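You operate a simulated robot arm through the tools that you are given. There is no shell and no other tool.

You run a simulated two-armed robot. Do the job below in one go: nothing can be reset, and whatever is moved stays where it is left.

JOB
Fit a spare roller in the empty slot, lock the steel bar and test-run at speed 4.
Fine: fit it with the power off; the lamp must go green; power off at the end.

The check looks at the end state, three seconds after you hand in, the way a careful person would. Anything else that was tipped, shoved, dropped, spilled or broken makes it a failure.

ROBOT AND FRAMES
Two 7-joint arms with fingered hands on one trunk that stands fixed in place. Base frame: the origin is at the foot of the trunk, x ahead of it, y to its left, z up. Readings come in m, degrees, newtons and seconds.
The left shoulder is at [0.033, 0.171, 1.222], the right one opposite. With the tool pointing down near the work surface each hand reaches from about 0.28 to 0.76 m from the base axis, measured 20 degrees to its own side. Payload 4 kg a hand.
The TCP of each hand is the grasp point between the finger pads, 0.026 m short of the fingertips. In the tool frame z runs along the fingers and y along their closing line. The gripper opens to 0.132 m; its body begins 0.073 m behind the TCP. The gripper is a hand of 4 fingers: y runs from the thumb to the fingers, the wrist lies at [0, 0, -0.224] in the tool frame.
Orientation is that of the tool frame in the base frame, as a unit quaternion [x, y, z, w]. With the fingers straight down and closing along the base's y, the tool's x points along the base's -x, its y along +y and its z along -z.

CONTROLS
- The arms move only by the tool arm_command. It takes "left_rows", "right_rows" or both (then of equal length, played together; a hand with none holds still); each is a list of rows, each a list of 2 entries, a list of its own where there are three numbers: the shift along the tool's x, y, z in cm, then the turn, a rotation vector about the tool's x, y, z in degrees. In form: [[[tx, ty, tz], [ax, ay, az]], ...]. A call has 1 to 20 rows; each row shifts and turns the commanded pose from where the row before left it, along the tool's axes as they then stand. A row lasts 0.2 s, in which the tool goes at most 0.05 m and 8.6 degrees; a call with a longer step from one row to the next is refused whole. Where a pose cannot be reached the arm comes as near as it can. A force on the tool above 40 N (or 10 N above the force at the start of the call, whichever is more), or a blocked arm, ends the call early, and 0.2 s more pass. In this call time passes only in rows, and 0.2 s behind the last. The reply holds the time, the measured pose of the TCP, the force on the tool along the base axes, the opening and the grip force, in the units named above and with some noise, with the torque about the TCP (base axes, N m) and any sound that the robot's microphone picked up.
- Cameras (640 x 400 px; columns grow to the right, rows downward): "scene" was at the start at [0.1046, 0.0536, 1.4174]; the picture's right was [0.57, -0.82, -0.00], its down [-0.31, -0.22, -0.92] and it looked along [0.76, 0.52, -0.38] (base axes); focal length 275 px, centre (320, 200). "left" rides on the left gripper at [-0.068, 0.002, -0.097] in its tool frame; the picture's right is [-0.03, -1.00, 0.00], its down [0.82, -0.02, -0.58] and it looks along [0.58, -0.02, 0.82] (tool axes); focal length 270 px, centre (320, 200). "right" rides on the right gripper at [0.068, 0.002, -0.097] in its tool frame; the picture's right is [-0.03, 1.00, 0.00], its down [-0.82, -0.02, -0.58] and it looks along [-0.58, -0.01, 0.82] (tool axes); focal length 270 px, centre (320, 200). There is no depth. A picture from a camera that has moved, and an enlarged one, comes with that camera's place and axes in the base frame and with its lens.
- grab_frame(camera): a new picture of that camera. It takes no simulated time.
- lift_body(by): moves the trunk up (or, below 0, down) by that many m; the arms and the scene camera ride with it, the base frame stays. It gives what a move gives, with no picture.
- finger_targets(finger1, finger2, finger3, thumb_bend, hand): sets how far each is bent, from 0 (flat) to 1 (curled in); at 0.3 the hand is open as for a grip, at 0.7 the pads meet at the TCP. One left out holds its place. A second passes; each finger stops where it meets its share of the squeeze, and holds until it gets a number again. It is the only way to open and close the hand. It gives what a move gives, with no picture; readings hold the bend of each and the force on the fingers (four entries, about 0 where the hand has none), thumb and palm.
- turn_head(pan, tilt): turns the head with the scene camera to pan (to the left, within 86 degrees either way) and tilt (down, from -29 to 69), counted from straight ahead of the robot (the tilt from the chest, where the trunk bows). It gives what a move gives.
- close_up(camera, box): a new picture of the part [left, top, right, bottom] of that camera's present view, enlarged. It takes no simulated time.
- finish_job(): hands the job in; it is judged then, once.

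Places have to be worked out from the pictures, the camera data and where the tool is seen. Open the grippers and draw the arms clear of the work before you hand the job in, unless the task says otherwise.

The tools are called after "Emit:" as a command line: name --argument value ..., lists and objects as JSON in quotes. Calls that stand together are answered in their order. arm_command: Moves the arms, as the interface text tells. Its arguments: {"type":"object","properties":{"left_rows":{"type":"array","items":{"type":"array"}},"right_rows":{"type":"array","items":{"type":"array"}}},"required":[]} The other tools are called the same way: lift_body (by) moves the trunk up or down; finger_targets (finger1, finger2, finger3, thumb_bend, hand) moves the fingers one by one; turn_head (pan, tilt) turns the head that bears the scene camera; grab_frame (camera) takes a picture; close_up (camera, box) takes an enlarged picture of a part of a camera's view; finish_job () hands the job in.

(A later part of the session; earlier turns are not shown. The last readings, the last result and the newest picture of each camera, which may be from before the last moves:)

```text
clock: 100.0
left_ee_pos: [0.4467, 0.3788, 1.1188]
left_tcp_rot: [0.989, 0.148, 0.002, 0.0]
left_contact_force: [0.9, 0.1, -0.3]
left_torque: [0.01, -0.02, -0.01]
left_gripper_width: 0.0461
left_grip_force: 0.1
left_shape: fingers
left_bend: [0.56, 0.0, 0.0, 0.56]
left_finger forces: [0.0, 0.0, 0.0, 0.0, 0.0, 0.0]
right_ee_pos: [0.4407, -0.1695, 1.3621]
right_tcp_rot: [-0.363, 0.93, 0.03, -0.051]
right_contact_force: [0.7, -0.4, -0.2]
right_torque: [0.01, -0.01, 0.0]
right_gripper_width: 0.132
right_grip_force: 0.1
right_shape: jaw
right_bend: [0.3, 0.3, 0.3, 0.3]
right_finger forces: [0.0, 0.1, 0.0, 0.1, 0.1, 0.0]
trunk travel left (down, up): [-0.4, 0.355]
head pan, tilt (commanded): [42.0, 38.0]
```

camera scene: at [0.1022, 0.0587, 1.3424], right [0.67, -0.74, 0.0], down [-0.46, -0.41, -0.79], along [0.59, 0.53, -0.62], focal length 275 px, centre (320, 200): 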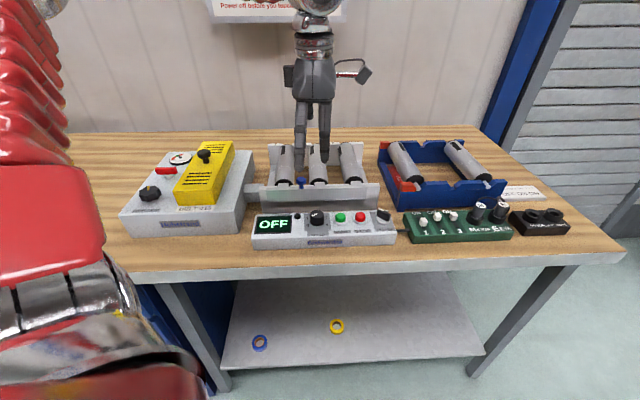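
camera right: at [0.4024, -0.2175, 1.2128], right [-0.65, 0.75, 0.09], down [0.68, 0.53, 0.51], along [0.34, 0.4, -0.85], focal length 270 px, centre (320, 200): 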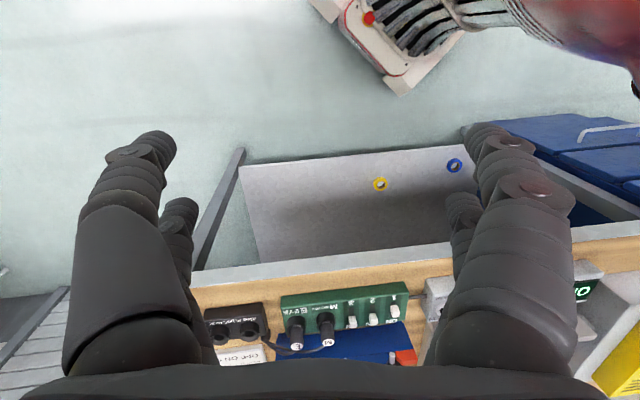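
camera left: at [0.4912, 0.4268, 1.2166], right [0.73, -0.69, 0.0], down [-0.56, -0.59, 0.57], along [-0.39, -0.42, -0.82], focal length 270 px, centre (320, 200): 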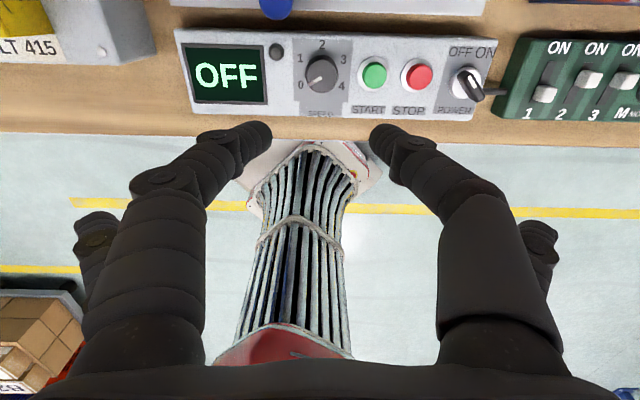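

The yaw range spans from about +77° to beyond −163°. To keep the flat digits clear of the bar I'll turn the knob in four 60° strokes with yaw between 75° and 15°. I rotate back to +75° in the air.

Emit:
arm_command --left_rows '[[[0, 0, 0], [0, 0, -8.5]], [[0, 0, 0], [0, 0, -8.5]], [[0, 0, 0], [0, 0, -8.5]], [[0, 0, 0], [0, 0, -8.5]], [[0, 0, 0], [0, 0, -8.5]], [[0, 0, 0], [0, 0, -8.5]], [[0, 0, 0], [0, 0, -8.5]], [[0, 0, 0], [0, 0, -8.5]], [[0, 0, 0], [0, 0, -8.5]], [[0, 0, 0], [0, 0, -8.5]], [[0, 0, 0], [0, 0, -8.5]], [[0, 0, 0], [0, 0, -8.5]], [[0, 0, 0], [0, 0, -8.5]], [[0, 0, 0], [0, 0, -8.5]]]'

Emit:
arm_command --left_rows '[[[0, 0, 0], [0, 0, -8.5]], [[0, 0, 0], [0, 0, -8.5]], [[0, 0, 0], [0, 0, -8.5]], [[0, 0, 0], [0, 0, -8.5]], [[0, 0, 0], [0, 0, -8.5]], [[0, 0, 0], [0, 0, -8.5]], [[0, 0, 0], [0, 0, -8.5]], [[0, 0, 0], [0, 0, -8.5]], [[0, 0, 0], [0, 0, -8.5]], [[0, 0, 0], [0, 0, -8.5]], [[0, 0, 0], [0, 0, -8.5]], [[0, 0, 0], [0, 0, -8.5]], [[0, 0, 0], [0, 0, -8.5]], [[0, 0, 0], [0, 0, -7.5]]]'

Emit:
grab_frame --camera "left"

```text
clock: 103.0
left_ee_pos: [0.4446, 0.3777, 1.1197]
left_tcp_rot: [0.372, 0.928, 0.001, 0.002]
left_contact_force: [-0.1, -0.6, -0.4]
left_torque: [0.03, 0.0, 0.0]
left_gripper_width: 0.0461
left_grip_force: 0.0
left_shape: fingers
left_bend: [0.56, 0.0, 0.0, 0.56]
left_finger forces: [0.0, 0.0, 0.1, 0.0, 0.0, 0.0]
right_ee_pos: [0.4418, -0.1694, 1.3613]
right_tcp_rot: [-0.364, 0.93, 0.03, -0.051]
right_contact_force: [0.0, -0.5, -0.6]
right_torque: [-0.01, 0.0, 0.02]
right_gripper_width: 0.1318
right_grip_force: 0.0
right_shape: jaw
right_bend: [0.3, 0.3, 0.3, 0.3]
right_finger forces: [0.0, 0.1, 0.0, 0.0, 0.1, 0.0]
trunk travel left (down, up): [-0.4, 0.355]
head pan, tilt (commanded): [42.0, 38.0]
```

```text
clock: 106.0
left_ee_pos: [0.4464, 0.4052, 1.1209]
left_tcp_rot: [-0.599, 0.801, -0.005, -0.002]
left_contact_force: [-0.6, 0.3, -0.9]
left_torque: [-0.03, 0.03, 0.0]
left_gripper_width: 0.0462
left_grip_force: 0.0
left_shape: fingers
left_bend: [0.56, 0.0, 0.0, 0.56]
left_finger forces: [0.0, 0.0, 0.0, 0.0, 0.0, 0.0]
left hand out of reach, approached as far as the arm can: row 14
right_ee_pos: [0.4423, -0.1693, 1.3616]
right_tcp_rot: [-0.364, 0.93, 0.029, -0.052]
right_contact_force: [-0.2, 0.5, 0.6]
right_torque: [-0.03, -0.04, -0.02]
right_gripper_width: 0.1317
right_grip_force: 0.1
right_shape: jaw
right_bend: [0.3, 0.3, 0.3, 0.3]
right_finger forces: [0.1, 0.0, 0.0, 0.0, 0.0, 0.0]
trunk travel left (down, up): [-0.4, 0.355]
head pan, tilt (commanded): [42.0, 38.0]
```

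```text
taken
camera left: at [0.4648, 0.4735, 1.2176], right [0.97, -0.26, 0.01], down [-0.21, -0.78, 0.58], along [-0.14, -0.57, -0.81], focal length 270 px, centre (320, 200)
```

left: 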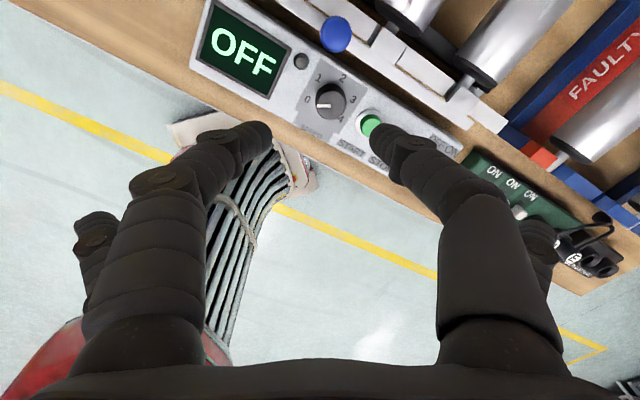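

Yaw tops out near 67° here, so strokes will go from 65° to 5°. I set 65°, centre the far pair over the knob and descend to z≈1.0 for a visual check.

Emit:
arm_command --left_rows '[[[0, 0, 0], [0, 0, 8.6]], [[3.19, -1.73, 0], [0, 0, 0]], [[0, 0, 4], [0, 0, 0]], [[0, 0, 4], [0, 0, 0]], [[0, 0, 3.5], [0, 0, 0]]]'

Emit:
grab_frame --camera "left"

Emit:
close_up --camera "left" --box '[220, 80, 420, 220]'

Emit:
close_up --camera "scene" --box '[230, 120, 410, 250]'

```text
clock: 107.2
left_ee_pos: [0.4497, 0.3775, 1.0066]
left_tcp_rot: [-0.54, 0.842, -0.002, 0.0]
left_contact_force: [-0.6, -0.1, 0.6]
left_torque: [0.0, 0.03, 0.01]
left_gripper_width: 0.0463
left_grip_force: 0.1
left_shape: fingers
left_bend: [0.56, 0.0, 0.0, 0.56]
left_finger forces: [0.0, 0.0, 0.0, 0.0, 0.0, 0.0]
left hand out of reach, approached as far as the arm can: row 4, 5
right_ee_pos: [0.443, -0.1693, 1.3612]
right_tcp_rot: [-0.364, 0.93, 0.029, -0.051]
right_contact_force: [0.4, 0.6, 0.6]
right_torque: [-0.03, 0.01, 0.01]
right_gripper_width: 0.132
right_grip_force: 0.1
right_shape: jaw
right_bend: [0.3, 0.3, 0.3, 0.3]
right_finger forces: [0.0, 0.0, 0.0, 0.0, 0.0, 0.1]
trunk travel left (down, up): [-0.4, 0.355]
head pan, tilt (commanded): [42.0, 38.0]
```

```text
taken
camera left: at [0.477, 0.4417, 1.1043], right [0.92, -0.4, 0.0], down [-0.32, -0.75, 0.58], along [-0.23, -0.53, -0.81], focal length 270 px, centre (320, 200)
```

left: 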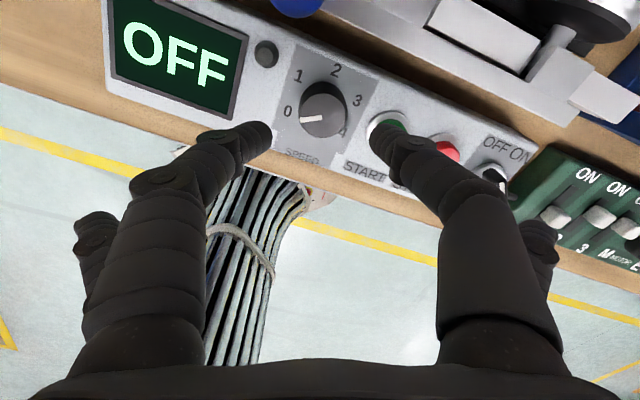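

```text
2.86 times, centred on (320, 150) of left
camera zoom: at [0.477, 0.4417, 1.1043], right [0.92, -0.4, 0.0], down [-0.32, -0.75, 0.58], along [-0.23, -0.53, -0.81], focal length 772 px, centre (320, 343)
```

zoom: 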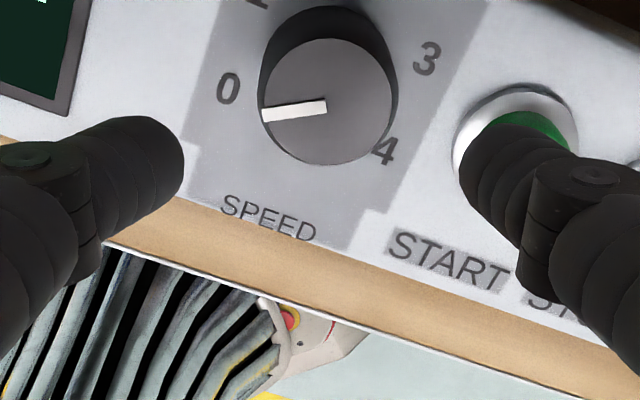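

```text
3.08 times, centred on (320, 185) of scene
camera zoom: at [0.1029, 0.0595, 1.3422], right [0.67, -0.74, 0.0], down [-0.46, -0.41, -0.79], along [0.58, 0.53, -0.62], focal length 845 px, centre (320, 246)
```

zoom: 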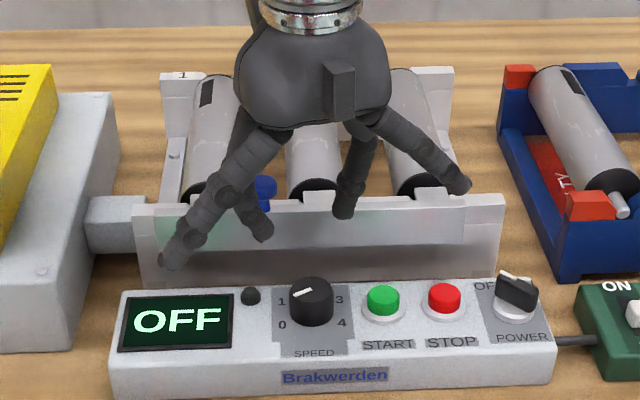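

At lower height the counter-clockwise yaw limit tightens. The clockwise side has plenty of range, so I'll use the mirrored arrangement: yaw around −135°, gripping with finger2/finger3 and keeping finger1/thumb flat on the robot side. I rise a bit and rotate there.

Emit:
arm_command --left_rows '[[[0, 0, -4], [0, 0, 0]], [[0, 0, -3], [0, 0, 0]], [[0, 0, 0], [0, 0, 8]], [[0, 0, 0], [0, 0, 8]], [[0, 0, 0], [0, 0, 8]], [[0, 0, 0], [0, 0, 8]], [[0, 0, 0], [0, 0, 8]], [[0, 0, 0], [0, 0, 8]], [[0, 0, 0], [0, 0, 8]], [[0, 0, 0], [0, 0, 8]], [[0, 0, 0], [0, 0, 8]], [[0, 0, 0], [0, 0, 8]], [[0, 0, 0], [0, 0, 8]], [[0, 0, 0], [0, 0, 8]], [[0, 0, 0], [0, 0, 8]], [[0, 0, 0], [0, 0, 8]], [[0, 0, 0], [0, 0, 8]], [[0, 0, 0], [0, 0, 8]], [[0, 0, 0], [0, 0, 8]], [[0, 0, 0], [0, 0, 8]]]'

Emit:
finger_targets --hand "left" --finger1 0 --finger2 0.56 --finger3 0.56 --thumb_bend 0

Emit:
grab_frame --camera "left"

```text
clock: 111.4
left_ee_pos: [0.4503, 0.3753, 1.0792]
left_tcp_rot: [0.634, 0.773, 0.002, 0.001]
left_contact_force: [-0.1, 0.2, 0.6]
left_torque: [-0.01, 0.0, 0.02]
left_gripper_width: 0.0461
left_grip_force: 0.1
left_shape: fingers
left_bend: [0.56, 0.0, 0.0, 0.56]
left_finger forces: [0.1, 0.0, 0.0, 0.0, 0.0, 0.0]
right_ee_pos: [0.442, -0.1693, 1.362]
right_tcp_rot: [-0.364, 0.93, 0.03, -0.052]
right_contact_force: [-0.3, -0.6, -0.5]
right_torque: [0.03, 0.01, 0.0]
right_gripper_width: 0.1319
right_grip_force: 0.1
right_shape: jaw
right_bend: [0.3, 0.3, 0.3, 0.3]
right_finger forces: [0.0, 0.0, 0.0, 0.0, 0.0, 0.0]
trunk travel left (down, up): [-0.4, 0.355]
head pan, tilt (commanded): [42.0, 38.0]
```

```text
clock: 112.4
left_ee_pos: [0.4511, 0.3752, 1.0786]
left_tcp_rot: [0.633, 0.774, 0.002, 0.0]
left_contact_force: [0.2, -0.1, -0.8]
left_torque: [0.02, 0.03, -0.01]
left_gripper_width: 0.1866
left_grip_force: 0.1
left_shape: fingers
left_bend: [0.0, 0.56, 0.56, 0.0]
left_finger forces: [0.0, 0.0, 0.0, 0.0, 0.0, 0.0]
right_ee_pos: [0.4422, -0.1707, 1.3615]
right_tcp_rot: [-0.363, 0.93, 0.03, -0.052]
right_contact_force: [-0.5, -0.1, 0.5]
right_torque: [0.0, 0.02, 0.01]
right_gripper_width: 0.1318
right_grip_force: 0.1
right_shape: jaw
right_bend: [0.3, 0.3, 0.3, 0.3]
right_finger forces: [0.0, 0.0, 0.0, 0.0, 0.0, 0.0]
trunk travel left (down, up): [-0.4, 0.355]
head pan, tilt (commanded): [42.0, 38.0]
```

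```text
taken
camera left: at [0.4663, 0.3095, 1.1754], right [-0.97, -0.22, 0.0], down [-0.19, 0.79, 0.58], along [-0.13, 0.56, -0.82], focal length 270 px, centre (320, 200)
```

left: 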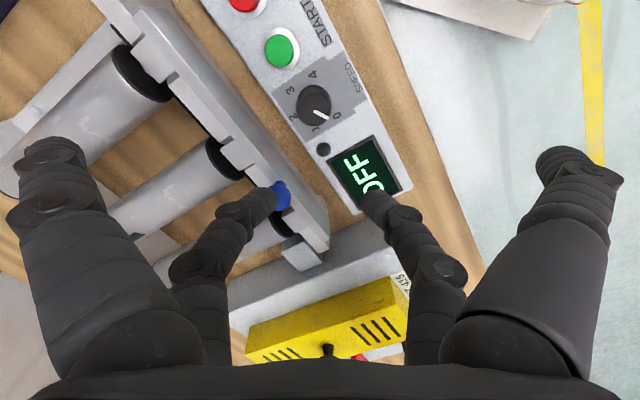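

Now at yaw −79° with the camera on the robot side. I rotate to −100°, centre finger2/finger3 over the knob and descend to z≈1.0.

Emit:
arm_command --left_rows '[[[0, 0, 0], [0, 0, 7.1]], [[0, 0, 0], [0, 0, 7.1]], [[0, 0, 0], [0, 0, 7.2]], [[-0.7, 0.38, 0], [0, 0, 0]], [[0, 0, 4], [0, 0, 0]], [[0, 0, 3.5], [0, 0, 0]]]'

Emit:
grab_frame --camera "left"

Emit:
close_up --camera "left" --box '[220, 100, 420, 240]'

Emit:
close_up --camera "scene" --box '[230, 120, 410, 250]'

```text
clock: 113.8
left_ee_pos: [0.4544, 0.3701, 1.0036]
left_tcp_rot: [0.767, 0.642, 0.002, 0.0]
left_contact_force: [-0.3, -0.3, -1.3]
left_torque: [0.01, 0.0, 0.04]
left_gripper_width: 0.1866
left_grip_force: 0.0
left_shape: fingers
left_bend: [0.0, 0.56, 0.56, 0.0]
left_finger forces: [0.0, 0.1, 0.0, 0.1, 0.0, 0.0]
right_ee_pos: [0.4413, -0.1704, 1.3602]
right_tcp_rot: [-0.364, 0.93, 0.03, -0.052]
right_contact_force: [-0.2, -0.2, -0.2]
right_torque: [0.04, 0.01, 0.01]
right_gripper_width: 0.1318
right_grip_force: 0.0
right_shape: jaw
right_bend: [0.3, 0.3, 0.3, 0.3]
right_finger forces: [0.0, 0.0, 0.0, 0.0, 0.0, 0.1]
trunk travel left (down, up): [-0.4, 0.355]
head pan, tilt (commanded): [42.0, 38.0]
```

```text
taken
camera left: at [0.444, 0.3023, 1.101], right [-0.99, 0.15, 0.0], down [0.12, 0.81, 0.58], along [0.09, 0.57, -0.81], focal length 270 px, centre (320, 200)
```

left: 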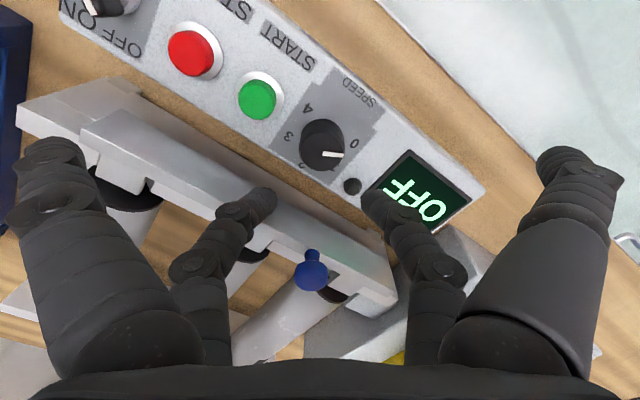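

```text
2.86 times, centred on (320, 170) of left
camera zoom: at [0.444, 0.3023, 1.101], right [-0.99, 0.15, 0.0], down [0.12, 0.81, 0.58], along [0.09, 0.57, -0.81], focal length 772 px, centre (320, 286)
```

zoom: 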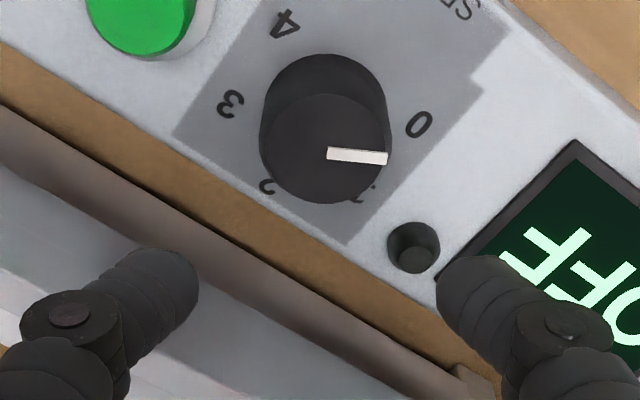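

```text
3.08 times, centred on (320, 185) of scene
camera zoom: at [0.1025, 0.0586, 1.3423], right [0.67, -0.74, 0.0], down [-0.46, -0.41, -0.79], along [0.58, 0.53, -0.62], focal length 845 px, centre (320, 246)
```

zoom: 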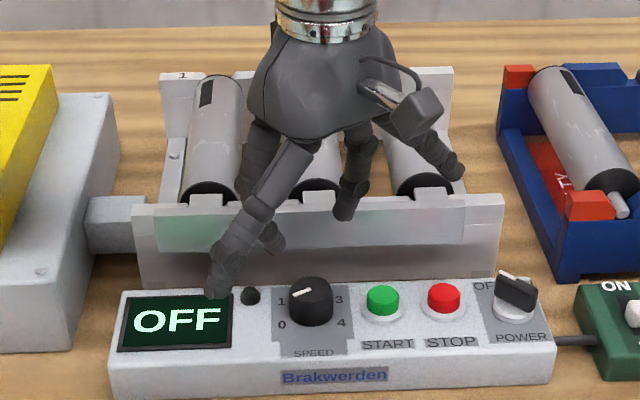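

Knob centre refined to u≈0.0505, w≈0.594. I descend with the two digits flanking it, in two stages.

Emit:
arm_command --left_rows '[[[-0.08, -0.13, 2.0], [0, 0, 0]], [[0, 0, 2.0], [0, 0, 0]], [[0, 0, 1.5], [0, 0, 0]]]'

Emit:
close_up --camera "left" --box '[220, 130, 420, 270]'

Emit:
close_up --camera "scene" --box '[250, 150, 390, 250]'

```text
clock: 114.6
left_ee_pos: [0.4534, 0.3684, 0.9485]
left_tcp_rot: [0.765, 0.644, 0.001, 0.001]
left_contact_force: [-0.2, 0.2, -0.4]
left_torque: [-0.04, -0.01, 0.04]
left_gripper_width: 0.1865
left_grip_force: 0.1
left_shape: fingers
left_bend: [0.0, 0.56, 0.56, 0.0]
left_finger forces: [0.0, 0.1, 0.0, 0.0, 0.1, 0.0]
right_ee_pos: [0.4421, -0.1703, 1.3612]
right_tcp_rot: [-0.364, 0.93, 0.03, -0.051]
right_contact_force: [0.6, -0.8, -0.1]
right_torque: [-0.02, -0.01, 0.0]
right_gripper_width: 0.1319
right_grip_force: 0.1
right_shape: jaw
right_bend: [0.3, 0.3, 0.3, 0.3]
right_finger forces: [0.1, 0.0, 0.0, 0.1, 0.0, 0.0]
trunk travel left (down, up): [-0.4, 0.355]
head pan, tilt (commanded): [42.0, 38.0]
```

```text
2.86 times, centred on (320, 200) of left
camera zoom: at [0.4427, 0.3019, 1.0449], right [-0.99, 0.15, 0.0], down [0.12, 0.81, 0.58], along [0.09, 0.57, -0.82], focal length 772 px, centre (320, 200)
```

zoom: 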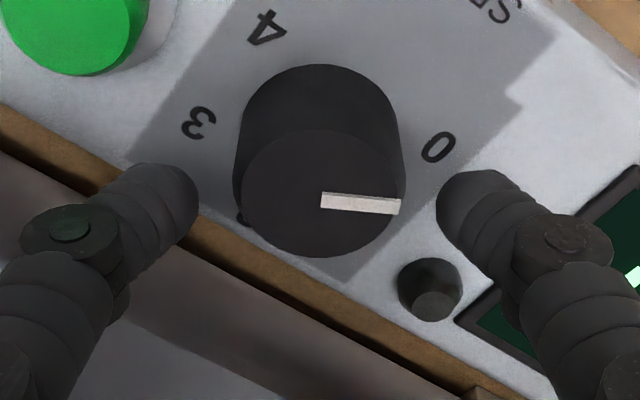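

```text
4.00 times, centred on (320, 200) of scene
camera zoom: at [0.1026, 0.0588, 1.3423], right [0.67, -0.74, 0.0], down [-0.46, -0.41, -0.79], along [0.58, 0.53, -0.62], focal length 1098 px, centre (320, 200)
```

zoom: 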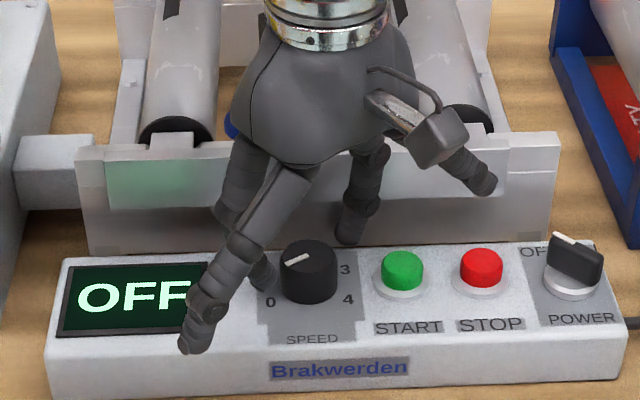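

Digits are aligned with the knob axis. I lower 9 mm more and close on the knob.

Emit:
arm_command --left_rows '[[[0, 0, 0.5], [0, 0, 0]], [[0, 0, 0.4], [0, 0, 0]]]'

Emit:
finger_targets --hand "left" --finger2 0.68 --finger3 0.68

Emit:
close_up --camera "left" --box '[220, 130, 420, 270]'

```text
clock: 115.2
left_ee_pos: [0.4527, 0.3679, 0.9398]
left_tcp_rot: [0.765, 0.644, 0.003, 0.0]
left_contact_force: [-0.1, 0.2, 0.7]
left_torque: [0.01, 0.01, 0.01]
left_gripper_width: 0.1867
left_grip_force: 0.1
left_shape: fingers
left_bend: [0.0, 0.56, 0.56, 0.0]
left_finger forces: [0.0, 0.1, 0.0, 0.0, 0.0, 0.0]
right_ee_pos: [0.4423, -0.1698, 1.3619]
right_tcp_rot: [-0.364, 0.93, 0.03, -0.051]
right_contact_force: [0.5, 0.8, 0.2]
right_torque: [-0.01, 0.01, -0.03]
right_gripper_width: 0.1317
right_grip_force: 0.1
right_shape: jaw
right_bend: [0.3, 0.3, 0.3, 0.3]
right_finger forces: [0.1, 0.1, 0.0, 0.0, 0.0, 0.0]
trunk travel left (down, up): [-0.4, 0.355]
head pan, tilt (commanded): [42.0, 38.0]
```

```text
clock: 116.2
left_ee_pos: [0.4517, 0.3681, 0.9383]
left_tcp_rot: [0.765, 0.644, 0.002, 0.0]
left_contact_force: [-0.3, 0.5, -1.3]
left_torque: [-0.04, -0.01, 0.03]
left_gripper_width: 0.1869
left_grip_force: 4.5
left_shape: fingers
left_bend: [0.0, 0.62, 0.62, 0.0]
left_finger forces: [0.0, 4.4, 4.6, 0.1, 0.0, 0.0]
right_ee_pos: [0.4421, -0.17, 1.3604]
right_tcp_rot: [-0.364, 0.93, 0.03, -0.051]
right_contact_force: [0.1, 0.6, -0.3]
right_torque: [0.02, -0.02, 0.02]
right_gripper_width: 0.1319
right_grip_force: 0.1
right_shape: jaw
right_bend: [0.3, 0.3, 0.3, 0.3]
right_finger forces: [0.0, 0.0, 0.0, 0.0, 0.0, 0.0]
trunk travel left (down, up): [-0.4, 0.355]
head pan, tilt (commanded): [42.0, 38.0]
```

```text
2.86 times, centred on (320, 200) of left
camera zoom: at [0.4421, 0.3018, 1.0361], right [-0.99, 0.15, 0.0], down [0.12, 0.81, 0.58], along [0.09, 0.57, -0.81], focal length 772 px, centre (320, 200)
```

zoom: 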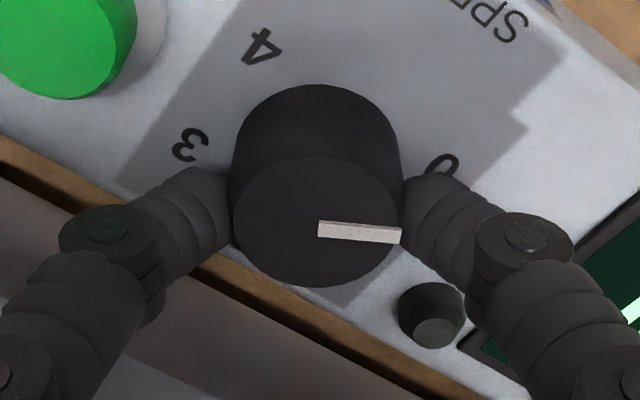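

Good grip on the knob. I squeeze a bit more and turn it 30° clockwise, pivoting about the knob axis.

Emit:
finger_targets --hand "left" --finger2 0.74 --finger3 0.74

Emit:
arm_command --left_rows '[[[0.012, -0.176, 0], [0, 0, 7.5]], [[0.012, -0.176, 0], [0, 0, 7.5]], [[0.012, -0.176, 0], [0, 0, 7.5]], [[0.012, -0.176, 0], [0, 0, 7.5]]]'

Emit:
close_up --camera "left" --box '[220, 130, 420, 270]'

Emit:
close_up --camera "scene" --box '[250, 150, 390, 250]'

```text
clock: 117.2
left_ee_pos: [0.4525, 0.3683, 0.9392]
left_tcp_rot: [0.766, 0.643, 0.002, 0.001]
left_contact_force: [0.1, 0.7, -2.4]
left_torque: [-0.05, 0.04, 0.02]
left_gripper_width: 0.1869
left_grip_force: 8.6
left_shape: fingers
left_bend: [0.0, 0.63, 0.63, 0.0]
left_finger forces: [0.1, 8.3, 8.7, 0.1, 0.0, 0.0]
right_ee_pos: [0.4424, -0.1695, 1.3606]
right_tcp_rot: [-0.362, 0.93, 0.031, -0.051]
right_contact_force: [-0.2, 0.0, -0.8]
right_torque: [-0.01, 0.02, 0.02]
right_gripper_width: 0.1317
right_grip_force: 0.2
right_shape: jaw
right_bend: [0.3, 0.3, 0.3, 0.3]
right_finger forces: [0.0, 0.1, 0.1, 0.0, 0.0, 0.1]
trunk travel left (down, up): [-0.4, 0.355]
head pan, tilt (commanded): [42.0, 38.0]
```

```text
clock: 118.2
left_ee_pos: [0.4456, 0.3718, 0.9391]
left_tcp_rot: [0.906, 0.423, 0.002, 0.0]
left_contact_force: [-2.1, 3.1, -4.0]
left_torque: [0.01, 0.13, 0.09]
left_gripper_width: 0.1869
left_grip_force: 7.9
left_shape: fingers
left_bend: [0.0, 0.64, 0.63, 0.0]
left_finger forces: [0.1, 6.3, 9.6, 0.0, 0.1, 0.1]
right_ee_pos: [0.4408, -0.1698, 1.3615]
right_tcp_rot: [-0.364, 0.93, 0.03, -0.05]
right_contact_force: [-0.2, 0.1, -0.4]
right_torque: [0.01, 0.02, 0.01]
right_gripper_width: 0.1321
right_grip_force: 0.1
right_shape: jaw
right_bend: [0.3, 0.3, 0.3, 0.3]
right_finger forces: [0.1, 0.1, 0.0, 0.0, 0.1, 0.1]
trunk travel left (down, up): [-0.4, 0.355]
head pan, tilt (commanded): [42.0, 38.0]
```

```text
2.86 times, centred on (320, 200) of left
camera zoom: at [0.4032, 0.3187, 1.036], right [-0.78, 0.62, 0.0], down [0.51, 0.64, 0.58], along [0.36, 0.45, -0.81], focal length 772 px, centre (320, 200)
```

zoom: 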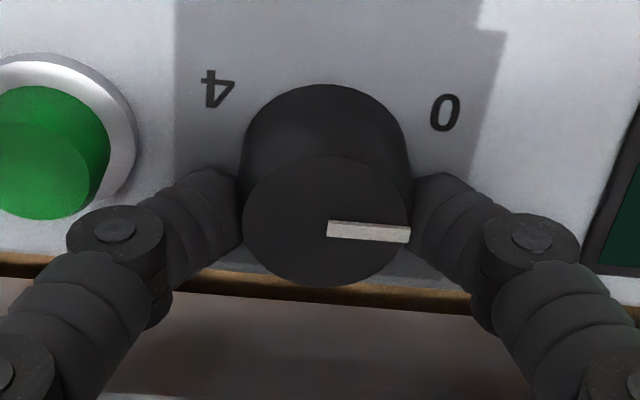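

```text
4.00 times, centred on (320, 200) of scene
camera zoom: at [0.1022, 0.0593, 1.3423], right [0.67, -0.74, 0.0], down [-0.46, -0.41, -0.79], along [0.59, 0.53, -0.62], focal length 1098 px, centre (320, 200)
```

zoom: 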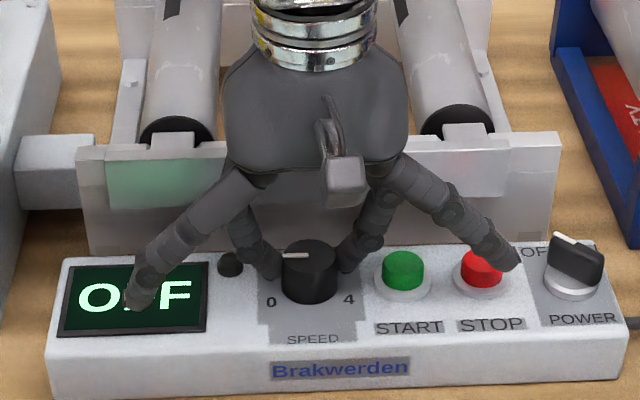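

The knob turned along with the hand (pointer now at −90°). I trim 1 mm for the lateral force and turn another 35°.

Emit:
arm_command --left_rows '[[[0.01, -0.26, 0], [0, 0, 7]], [[0.01, -0.165, 0], [0, 0, 7]], [[0.01, -0.165, 0], [0, 0, 7]], [[0.01, -0.165, 0], [0, 0, 7]], [[0.01, -0.165, 0], [0, 0, 7]]]'

Emit:
close_up --camera "left" --box '[220, 130, 420, 270]'

Emit:
close_up --camera "scene" --box '[250, 150, 390, 250]'

```text
clock: 119.4
left_ee_pos: [0.4414, 0.3807, 0.9396]
left_tcp_rot: [0.991, 0.13, 0.002, -0.001]
left_contact_force: [-4.0, 2.4, -3.0]
left_torque: [0.06, 0.16, 0.11]
left_gripper_width: 0.1868
left_grip_force: 7.8
left_shape: fingers
left_bend: [0.0, 0.64, 0.63, 0.0]
left_finger forces: [0.1, 6.2, 9.1, 0.0, 0.0, 0.1]
right_ee_pos: [0.4407, -0.1707, 1.3614]
right_tcp_rot: [-0.363, 0.93, 0.029, -0.051]
right_contact_force: [-0.7, -0.5, -0.2]
right_torque: [-0.02, 0.01, 0.01]
right_gripper_width: 0.1319
right_grip_force: 0.2
right_shape: jaw
right_bend: [0.3, 0.3, 0.3, 0.3]
right_finger forces: [0.1, 0.0, 0.1, 0.0, 0.0, 0.0]
trunk travel left (down, up): [-0.4, 0.355]
head pan, tilt (commanded): [42.0, 38.0]
```

```text
2.86 times, centred on (320, 200) of left
camera zoom: at [0.3749, 0.3608, 1.0359], right [-0.28, 0.96, 0.0], down [0.78, 0.23, 0.58], along [0.56, 0.17, -0.81], focal length 772 px, centre (320, 200)
```

zoom: 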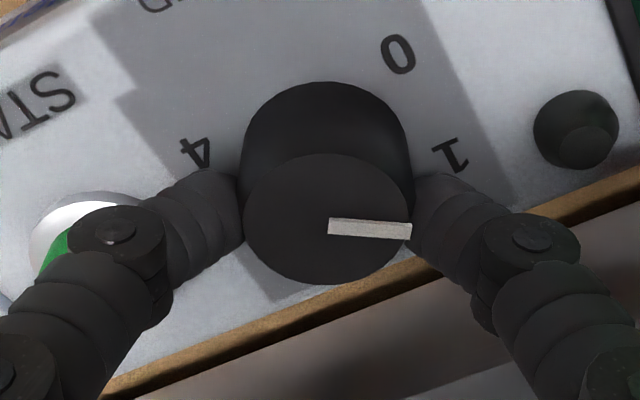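

```text
4.00 times, centred on (320, 200) of scene
camera zoom: at [0.1018, 0.0591, 1.3424], right [0.67, -0.74, 0.0], down [-0.46, -0.41, -0.79], along [0.59, 0.53, -0.62], focal length 1098 px, centre (320, 200)
```

zoom: 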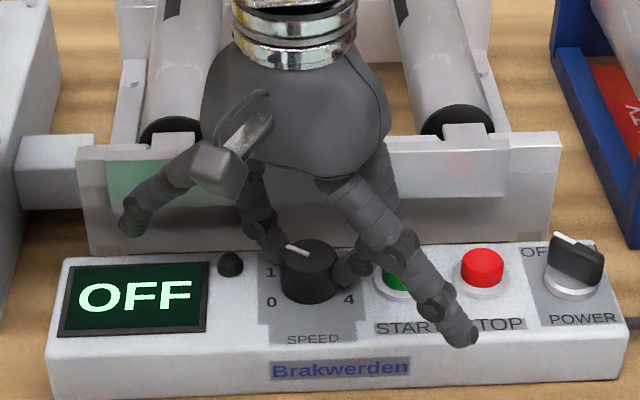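

The pointer is now just past 1. I open the digits, swing the hand back counter-clockwise around the knob, and will regrip.

Emit:
finger_targets --hand "left" --finger2 0.55 --finger3 0.55

Emit:
arm_command --left_rows '[[[0.034, 0.155, 0], [0, 0, -7.5]], [[0.034, 0.155, 0], [0, 0, -7.5]], [[0.034, 0.155, 0], [0, 0, -7.5]], [[0.034, 0.155, 0], [0, 0, -7.5]], [[0.034, 0.155, 0], [0, 0, -7.5]], [[0.034, 0.155, 0], [0, 0, -7.5]], [[0.034, 0.155, 0], [0, 0, -7.5]], [[0.034, 0.155, 0], [0, 0, -7.5]], [[0.034, 0.155, 0], [0, 0, -7.5]]]'

Emit:
close_up --camera "left" --box '[220, 130, 420, 270]'

Emit:
close_up --camera "scene" --box '[250, 150, 390, 250]'

```text
clock: 120.4
left_ee_pos: [0.4409, 0.3788, 0.9388]
left_tcp_rot: [0.991, 0.131, 0.002, 0.0]
left_contact_force: [-0.1, 0.2, -0.2]
left_torque: [0.01, -0.05, 0.01]
left_gripper_width: 0.1864
left_grip_force: 0.0
left_shape: fingers
left_bend: [0.0, 0.55, 0.55, 0.0]
left_finger forces: [0.1, 0.0, 0.0, 0.0, 0.0, 0.0]
right_ee_pos: [0.4425, -0.1697, 1.3614]
right_tcp_rot: [-0.363, 0.93, 0.03, -0.051]
right_contact_force: [-0.2, 0.0, -0.6]
right_torque: [0.0, 0.04, 0.03]
right_gripper_width: 0.1319
right_grip_force: 0.0
right_shape: jaw
right_bend: [0.3, 0.3, 0.3, 0.3]
right_finger forces: [0.1, 0.0, 0.0, 0.1, 0.1, 0.0]
trunk travel left (down, up): [-0.4, 0.355]
head pan, tilt (commanded): [42.0, 38.0]
```

```text
clock: 122.4
left_ee_pos: [0.4516, 0.3704, 0.9389]
left_tcp_rot: [0.751, 0.661, 0.002, 0.0]
left_contact_force: [-0.1, 0.8, 0.4]
left_torque: [0.02, -0.01, 0.01]
left_gripper_width: 0.1868
left_grip_force: 0.0
left_shape: fingers
left_bend: [0.0, 0.55, 0.55, 0.0]
left_finger forces: [0.0, 0.0, 0.0, 0.0, 0.0, 0.0]
right_ee_pos: [0.4419, -0.1706, 1.3616]
right_tcp_rot: [-0.364, 0.929, 0.031, -0.051]
right_contact_force: [0.2, -0.9, -1.3]
right_torque: [-0.01, 0.01, -0.02]
right_gripper_width: 0.1317
right_grip_force: 0.0
right_shape: jaw
right_bend: [0.3, 0.3, 0.3, 0.3]
right_finger forces: [0.0, 0.1, 0.0, 0.0, 0.1, 0.0]
trunk travel left (down, up): [-0.4, 0.355]
head pan, tilt (commanded): [42.0, 38.0]
```

```text
2.86 times, centred on (320, 200) of left
camera zoom: at [0.4453, 0.3039, 1.0363], right [-0.99, 0.1, 0.0], down [0.08, 0.81, 0.58], along [0.06, 0.58, -0.81], focal length 772 px, centre (320, 200)
```

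zoom: 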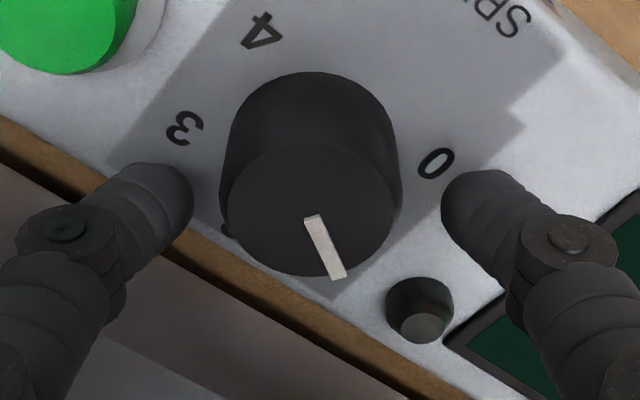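

```text
4.00 times, centred on (320, 200) of scene
camera zoom: at [0.1023, 0.0586, 1.3424], right [0.67, -0.74, 0.0], down [-0.46, -0.41, -0.79], along [0.59, 0.53, -0.62], focal length 1098 px, centre (320, 200)
```

zoom: 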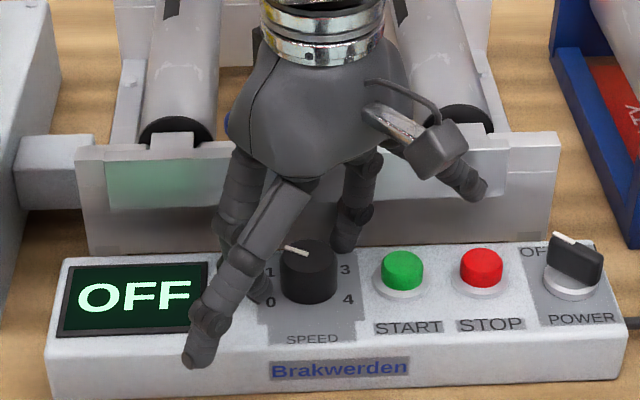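

The knob stayed put. I recentre by a few millimetres, regrip and turn clockwise another 67°.

Emit:
arm_command --left_rows '[[[-0.3, 0.1, 0], [0, 0, 0]]]'

Emit:
finger_targets --hand "left" --finger2 0.74 --finger3 0.74

Emit:
arm_command --left_rows '[[[0.012, -0.176, 0], [0, 0, 7.5]], [[0.012, -0.176, 0], [0, 0, 7.5]], [[0.012, -0.176, 0], [0, 0, 7.5]], [[0.012, -0.176, 0], [0, 0, 7.5]], [[0.012, -0.176, 0], [0, 0, 7.5]], [[0.012, -0.176, 0], [0, 0, 7.5]], [[0.012, -0.176, 0], [0, 0, 7.5]], [[0.012, -0.176, 0], [0, 0, 7.5]], [[0.012, -0.176, 0], [0, 0, 7.5]]]'

Emit:
close_up --camera "left" --box '[220, 130, 420, 270]'

Emit:
close_up --camera "scene" --box '[250, 150, 390, 250]'

```text
clock: 122.8
left_ee_pos: [0.4528, 0.3666, 0.939]
left_tcp_rot: [0.751, 0.66, 0.002, 0.0]
left_contact_force: [1.2, 0.3, 0.9]
left_torque: [0.01, -0.02, -0.02]
left_gripper_width: 0.1868
left_grip_force: 0.0
left_shape: fingers
left_bend: [0.0, 0.55, 0.55, 0.0]
left_finger forces: [0.1, 0.0, 0.0, 0.0, 0.1, 0.0]
right_ee_pos: [0.4419, -0.1696, 1.3622]
right_tcp_rot: [-0.363, 0.93, 0.031, -0.051]
right_contact_force: [0.2, 0.1, 0.2]
right_torque: [-0.02, 0.0, 0.03]
right_gripper_width: 0.132
right_grip_force: 0.0
right_shape: jaw
right_bend: [0.3, 0.3, 0.3, 0.3]
right_finger forces: [0.1, 0.1, 0.1, 0.0, 0.0, 0.1]
trunk travel left (down, up): [-0.4, 0.355]
head pan, tilt (commanded): [42.0, 38.0]
```

```text
clock: 123.8
left_ee_pos: [0.452, 0.3674, 0.9387]
left_tcp_rot: [0.751, 0.66, 0.002, 0.001]
left_contact_force: [-0.9, 0.6, -2.8]
left_torque: [-0.08, -0.01, -0.03]
left_gripper_width: 0.1868
left_grip_force: 8.6
left_shape: fingers
left_bend: [0.0, 0.62, 0.64, 0.0]
left_finger forces: [0.0, 8.6, 8.3, 0.0, 0.1, 0.0]
right_ee_pos: [0.4417, -0.1704, 1.3605]
right_tcp_rot: [-0.363, 0.93, 0.03, -0.051]
right_contact_force: [0.2, -0.3, 0.1]
right_torque: [-0.03, -0.03, -0.01]
right_gripper_width: 0.132
right_grip_force: 0.1
right_shape: jaw
right_bend: [0.3, 0.3, 0.3, 0.3]
right_finger forces: [0.0, 0.0, 0.0, 0.0, 0.1, 0.1]
trunk travel left (down, up): [-0.4, 0.355]
head pan, tilt (commanded): [42.0, 38.0]
```

```text
clock: 125.8
left_ee_pos: [0.4403, 0.3784, 0.9384]
left_tcp_rot: [0.991, 0.13, 0.001, -0.001]
left_contact_force: [-6.3, 2.8, -2.1]
left_torque: [0.07, 0.15, 0.08]
left_gripper_width: 0.1869
left_grip_force: 8.0
left_shape: fingers
left_bend: [0.0, 0.64, 0.64, 0.0]
left_finger forces: [0.0, 5.7, 10.0, 0.1, 0.2, 0.0]
right_ee_pos: [0.441, -0.1698, 1.3624]
right_tcp_rot: [-0.363, 0.93, 0.029, -0.051]
right_contact_force: [-0.6, 0.7, -0.3]
right_torque: [-0.02, -0.01, 0.0]
right_gripper_width: 0.132
right_grip_force: 0.1
right_shape: jaw
right_bend: [0.3, 0.3, 0.3, 0.3]
right_finger forces: [0.1, 0.0, 0.0, 0.1, 0.1, 0.1]
trunk travel left (down, up): [-0.4, 0.355]
head pan, tilt (commanded): [42.0, 38.0]
```

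```text
2.86 times, centred on (320, 200) of left
camera zoom: at [0.3748, 0.3599, 1.0358], right [-0.28, 0.96, 0.0], down [0.78, 0.23, 0.58], along [0.56, 0.16, -0.81], focal length 772 px, centre (320, 200)
```

zoom: 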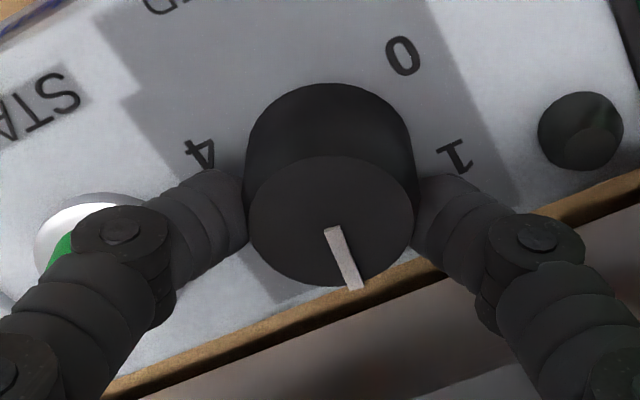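

```text
4.00 times, centred on (320, 200) of scene
camera zoom: at [0.1015, 0.0591, 1.3424], right [0.67, -0.74, 0.0], down [-0.46, -0.41, -0.79], along [0.59, 0.53, -0.62], focal length 1098 px, centre (320, 200)
```

zoom: 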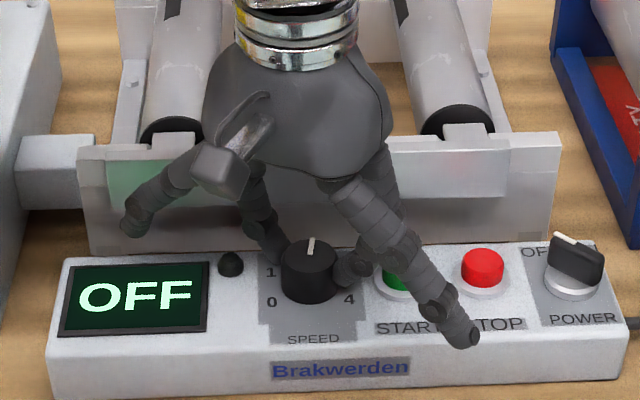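

The pointer is at 2. Release, swing back, regrip for the third stroke.

Emit:
finger_targets --hand "left" --finger2 0.55 --finger3 0.55

Emit:
arm_command --left_rows '[[[0.034, 0.155, 0], [0, 0, -7.5]], [[0.034, 0.155, 0], [0, 0, -7.5]], [[0.034, 0.155, 0], [0, 0, -7.5]], [[0.034, 0.155, 0], [0, 0, -7.5]], [[0.034, 0.155, 0], [0, 0, -7.5]], [[0.034, 0.155, 0], [0, 0, -7.5]], [[0.034, 0.155, 0], [0, 0, -7.5]], [[0.034, 0.155, 0], [0, 0, -7.5]], [[0.034, 0.155, 0], [0, 0, -7.5]]]'

Emit:
close_up --camera "left" --box '[220, 130, 420, 270]'

```text
clock: 126.8
left_ee_pos: [0.4416, 0.3766, 0.9387]
left_tcp_rot: [0.991, 0.13, 0.002, -0.001]
left_contact_force: [0.2, -0.7, 0.5]
left_torque: [0.0, 0.02, 0.02]
left_gripper_width: 0.1864
left_grip_force: 0.2
left_shape: fingers
left_bend: [0.0, 0.55, 0.55, 0.0]
left_finger forces: [0.1, 0.0, 0.0, 0.0, 0.0, 0.0]
right_ee_pos: [0.443, -0.1714, 1.3612]
right_tcp_rot: [-0.363, 0.93, 0.03, -0.051]
right_contact_force: [-0.5, 0.2, 0.0]
right_torque: [0.03, -0.02, 0.02]
right_gripper_width: 0.1322
right_grip_force: 0.0
right_shape: jaw
right_bend: [0.3, 0.3, 0.3, 0.3]
right_finger forces: [0.0, 0.1, 0.1, 0.0, 0.0, 0.0]
trunk travel left (down, up): [-0.4, 0.355]
head pan, tilt (commanded): [42.0, 38.0]
```

```text
clock: 128.8
left_ee_pos: [0.453, 0.3699, 0.9398]
left_tcp_rot: [0.751, 0.661, 0.002, 0.0]
left_contact_force: [-0.1, 0.1, -0.4]
left_torque: [0.0, 0.01, -0.06]
left_gripper_width: 0.1867
left_grip_force: 0.1
left_shape: fingers
left_bend: [0.0, 0.55, 0.55, 0.0]
left_finger forces: [0.1, 0.0, 0.1, 0.0, 0.0, 0.0]
right_ee_pos: [0.4417, -0.1697, 1.3615]
right_tcp_rot: [-0.363, 0.93, 0.031, -0.051]
right_contact_force: [0.2, -0.7, -0.2]
right_torque: [0.0, 0.02, -0.01]
right_gripper_width: 0.1321
right_grip_force: 0.1
right_shape: jaw
right_bend: [0.3, 0.3, 0.3, 0.3]
right_finger forces: [0.0, 0.0, 0.0, 0.0, 0.0, 0.0]
trunk travel left (down, up): [-0.4, 0.355]
head pan, tilt (commanded): [42.0, 38.0]
```

```text
2.86 times, centred on (320, 200) of left
camera zoom: at [0.4459, 0.3027, 1.0368], right [-0.99, 0.1, 0.0], down [0.08, 0.81, 0.58], along [0.06, 0.58, -0.81], focal length 772 px, centre (320, 200)
```

zoom: 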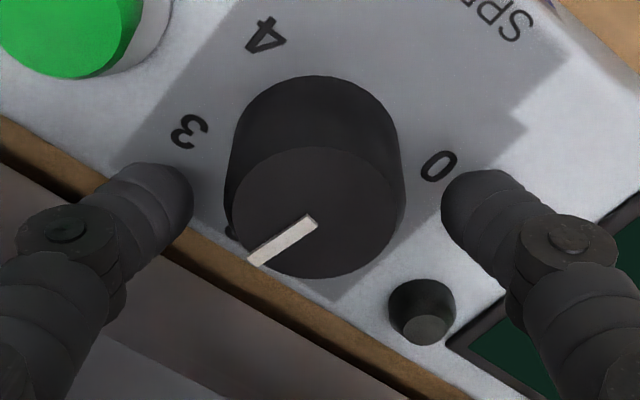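

Third stroke: grip and turn clockwise 67° again.

Emit:
arm_command --left_rows '[[[-0.2, 0, 0], [0, 0, 0]]]'

Emit:
finger_targets --hand "left" --finger2 0.74 --finger3 0.74

Emit:
arm_command --left_rows '[[[0, -0.18, 0], [0, 0, 7.5]], [[0, -0.18, 0], [0, 0, 7.5]], [[0, -0.18, 0], [0, 0, 7.5]], [[0, -0.18, 0], [0, 0, 7.5]], [[0, -0.18, 0], [0, 0, 7.5]], [[0, -0.18, 0], [0, 0, 7.5]], [[0, -0.18, 0], [0, 0, 7.5]], [[0, -0.18, 0], [0, 0, 7.5]], [[0, -0.18, 0], [0, 0, 7.5]]]'

Emit:
close_up --camera "left" --box '[220, 130, 420, 270]'

Emit:
close_up --camera "scene" --box '[250, 150, 390, 250]'

```text
clock: 129.2
left_ee_pos: [0.4522, 0.3672, 0.9397]
left_tcp_rot: [0.751, 0.66, 0.002, 0.0]
left_contact_force: [0.1, 1.4, 0.2]
left_torque: [0.03, 0.02, 0.0]
left_gripper_width: 0.1867
left_grip_force: 0.1
left_shape: fingers
left_bend: [0.0, 0.55, 0.55, 0.0]
left_finger forces: [0.1, 0.1, 0.0, 0.1, 0.0, 0.1]
right_ee_pos: [0.441, -0.1709, 1.3625]
right_tcp_rot: [-0.363, 0.93, 0.031, -0.051]
right_contact_force: [0.2, -0.4, 0.4]
right_torque: [-0.02, 0.01, -0.01]
right_gripper_width: 0.132
right_grip_force: 0.0
right_shape: jaw
right_bend: [0.3, 0.3, 0.3, 0.3]
right_finger forces: [0.0, 0.0, 0.0, 0.0, 0.0, 0.1]
trunk travel left (down, up): [-0.4, 0.355]
head pan, tilt (commanded): [42.0, 38.0]
```

```text
clock: 130.2
left_ee_pos: [0.4522, 0.369, 0.9392]
left_tcp_rot: [0.751, 0.66, 0.002, 0.002]
left_contact_force: [0.2, 0.5, -2.8]
left_torque: [-0.05, 0.03, -0.01]
left_gripper_width: 0.1866
left_grip_force: 8.4
left_shape: fingers
left_bend: [0.0, 0.62, 0.64, 0.0]
left_finger forces: [0.0, 8.5, 8.3, 0.0, 0.1, 0.1]
right_ee_pos: [0.4412, -0.1701, 1.362]
right_tcp_rot: [-0.364, 0.93, 0.03, -0.051]
right_contact_force: [0.0, 0.5, 0.0]
right_torque: [-0.02, -0.03, -0.03]
right_gripper_width: 0.1319
right_grip_force: 0.1
right_shape: jaw
right_bend: [0.3, 0.3, 0.3, 0.3]
right_finger forces: [0.0, 0.1, 0.1, 0.1, 0.1, 0.0]
trunk travel left (down, up): [-0.4, 0.355]
head pan, tilt (commanded): [42.0, 38.0]
```

```text
clock: 132.2
left_ee_pos: [0.4402, 0.3768, 0.9386]
left_tcp_rot: [0.991, 0.13, 0.002, -0.002]
left_contact_force: [-3.5, 4.8, -1.0]
left_torque: [0.11, 0.13, 0.1]
left_gripper_width: 0.1868
left_grip_force: 8.7
left_shape: fingers
left_bend: [0.0, 0.64, 0.64, 0.0]
left_finger forces: [0.0, 5.4, 11.6, 0.1, 0.1, 0.0]
right_ee_pos: [0.4413, -0.1694, 1.3621]
right_tcp_rot: [-0.364, 0.93, 0.029, -0.051]
right_contact_force: [-0.9, -0.2, -0.2]
right_torque: [0.03, -0.01, 0.02]
right_gripper_width: 0.1319
right_grip_force: 0.0
right_shape: jaw
right_bend: [0.3, 0.3, 0.3, 0.3]
right_finger forces: [0.0, 0.1, 0.0, 0.0, 0.1, 0.0]
trunk travel left (down, up): [-0.4, 0.355]
head pan, tilt (commanded): [42.0, 38.0]
```

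```text
2.86 times, centred on (320, 200) of left
camera zoom: at [0.3744, 0.3591, 1.0357], right [-0.28, 0.96, 0.0], down [0.78, 0.23, 0.58], along [0.56, 0.16, -0.81], focal length 772 px, centre (320, 200)
```

zoom: 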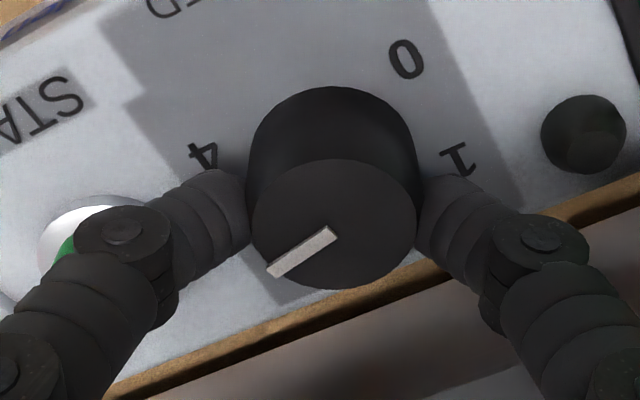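

```text
4.00 times, centred on (320, 200) of scene
camera zoom: at [0.1016, 0.0593, 1.3424], right [0.67, -0.74, 0.0], down [-0.46, -0.41, -0.79], along [0.59, 0.53, -0.62], focal length 1098 px, centre (320, 200)
```

zoom: 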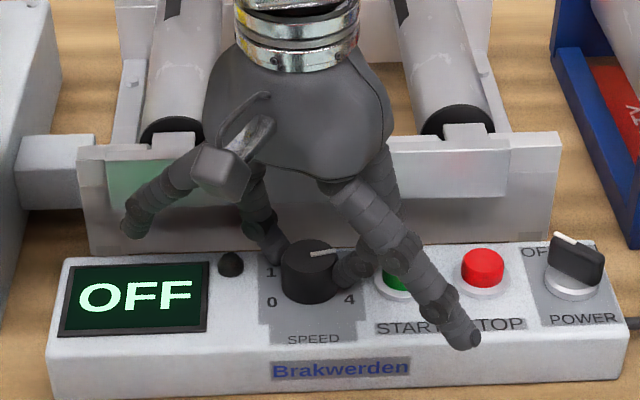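

The pointer is between 3 and 4 (~+77°), so about 43° remain. Release, swing back and regrip for the final part.

Emit:
finger_targets --hand "left" --finger2 0.55 --finger3 0.55

Emit:
arm_command --left_rows '[[[0.034, 0.155, 0], [0, 0, -7.5]], [[0.034, 0.155, 0], [0, 0, -7.5]], [[0.034, 0.155, 0], [0, 0, -7.5]], [[0.034, 0.155, 0], [0, 0, -7.5]], [[0.034, 0.155, 0], [0, 0, -7.5]], [[0.034, 0.155, 0], [0, 0, -7.5]], [[0.034, 0.155, 0], [0, 0, -7.5]], [[0.034, 0.155, 0], [0, 0, -7.5]], [[0.034, 0.155, 0], [0, 0, -7.5]]]'

Emit:
close_up --camera "left" --box '[220, 130, 420, 270]'

```text
clock: 133.2
left_ee_pos: [0.4412, 0.3759, 0.9396]
left_tcp_rot: [0.991, 0.132, 0.001, -0.001]
left_contact_force: [0.1, -0.2, -0.9]
left_torque: [-0.01, -0.04, -0.01]
left_gripper_width: 0.1863
left_grip_force: 0.0
left_shape: fingers
left_bend: [0.0, 0.55, 0.55, 0.0]
left_finger forces: [0.1, 0.0, 0.0, 0.0, 0.0, 0.0]
right_ee_pos: [0.4402, -0.1708, 1.3613]
right_tcp_rot: [-0.362, 0.93, 0.031, -0.051]
right_contact_force: [-0.3, -0.4, 0.2]
right_torque: [-0.04, 0.03, -0.01]
right_gripper_width: 0.1319
right_grip_force: 0.1
right_shape: jaw
right_bend: [0.3, 0.3, 0.3, 0.3]
right_finger forces: [0.0, 0.1, 0.0, 0.0, 0.0, 0.1]
trunk travel left (down, up): [-0.4, 0.355]
head pan, tilt (commanded): [42.0, 38.0]
```

```text
clock: 135.2
left_ee_pos: [0.453, 0.3703, 0.9391]
left_tcp_rot: [0.751, 0.661, 0.003, 0.0]
left_contact_force: [-0.3, 0.8, -0.3]
left_torque: [-0.02, 0.08, 0.01]
left_gripper_width: 0.1866
left_grip_force: 0.0
left_shape: fingers
left_bend: [0.0, 0.55, 0.55, 0.0]
left_finger forces: [0.0, 0.1, 0.0, 0.1, 0.0, 0.0]
right_ee_pos: [0.4423, -0.17, 1.3622]
right_tcp_rot: [-0.363, 0.93, 0.03, -0.051]
right_contact_force: [0.3, -0.7, 0.1]
right_torque: [0.02, 0.03, 0.01]
right_gripper_width: 0.1316
right_grip_force: 0.0
right_shape: jaw
right_bend: [0.3, 0.3, 0.3, 0.3]
right_finger forces: [0.1, 0.1, 0.0, 0.0, 0.0, 0.0]
trunk travel left (down, up): [-0.4, 0.355]
head pan, tilt (commanded): [42.0, 38.0]
```

```text
2.86 times, centred on (320, 200) of left
camera zoom: at [0.4452, 0.3023, 1.036], right [-0.99, 0.1, 0.0], down [0.08, 0.81, 0.58], along [0.06, 0.58, -0.81], focal length 772 px, centre (320, 200)
```

zoom: 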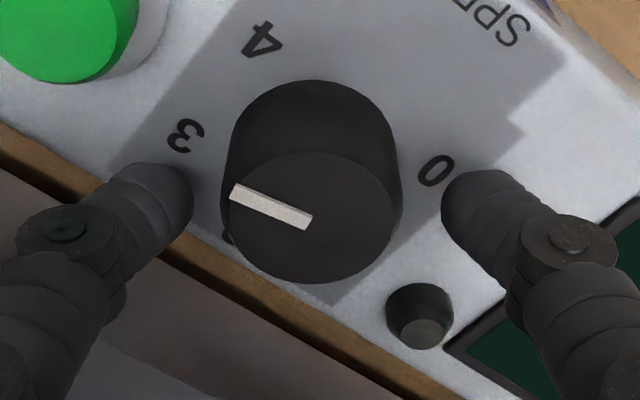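

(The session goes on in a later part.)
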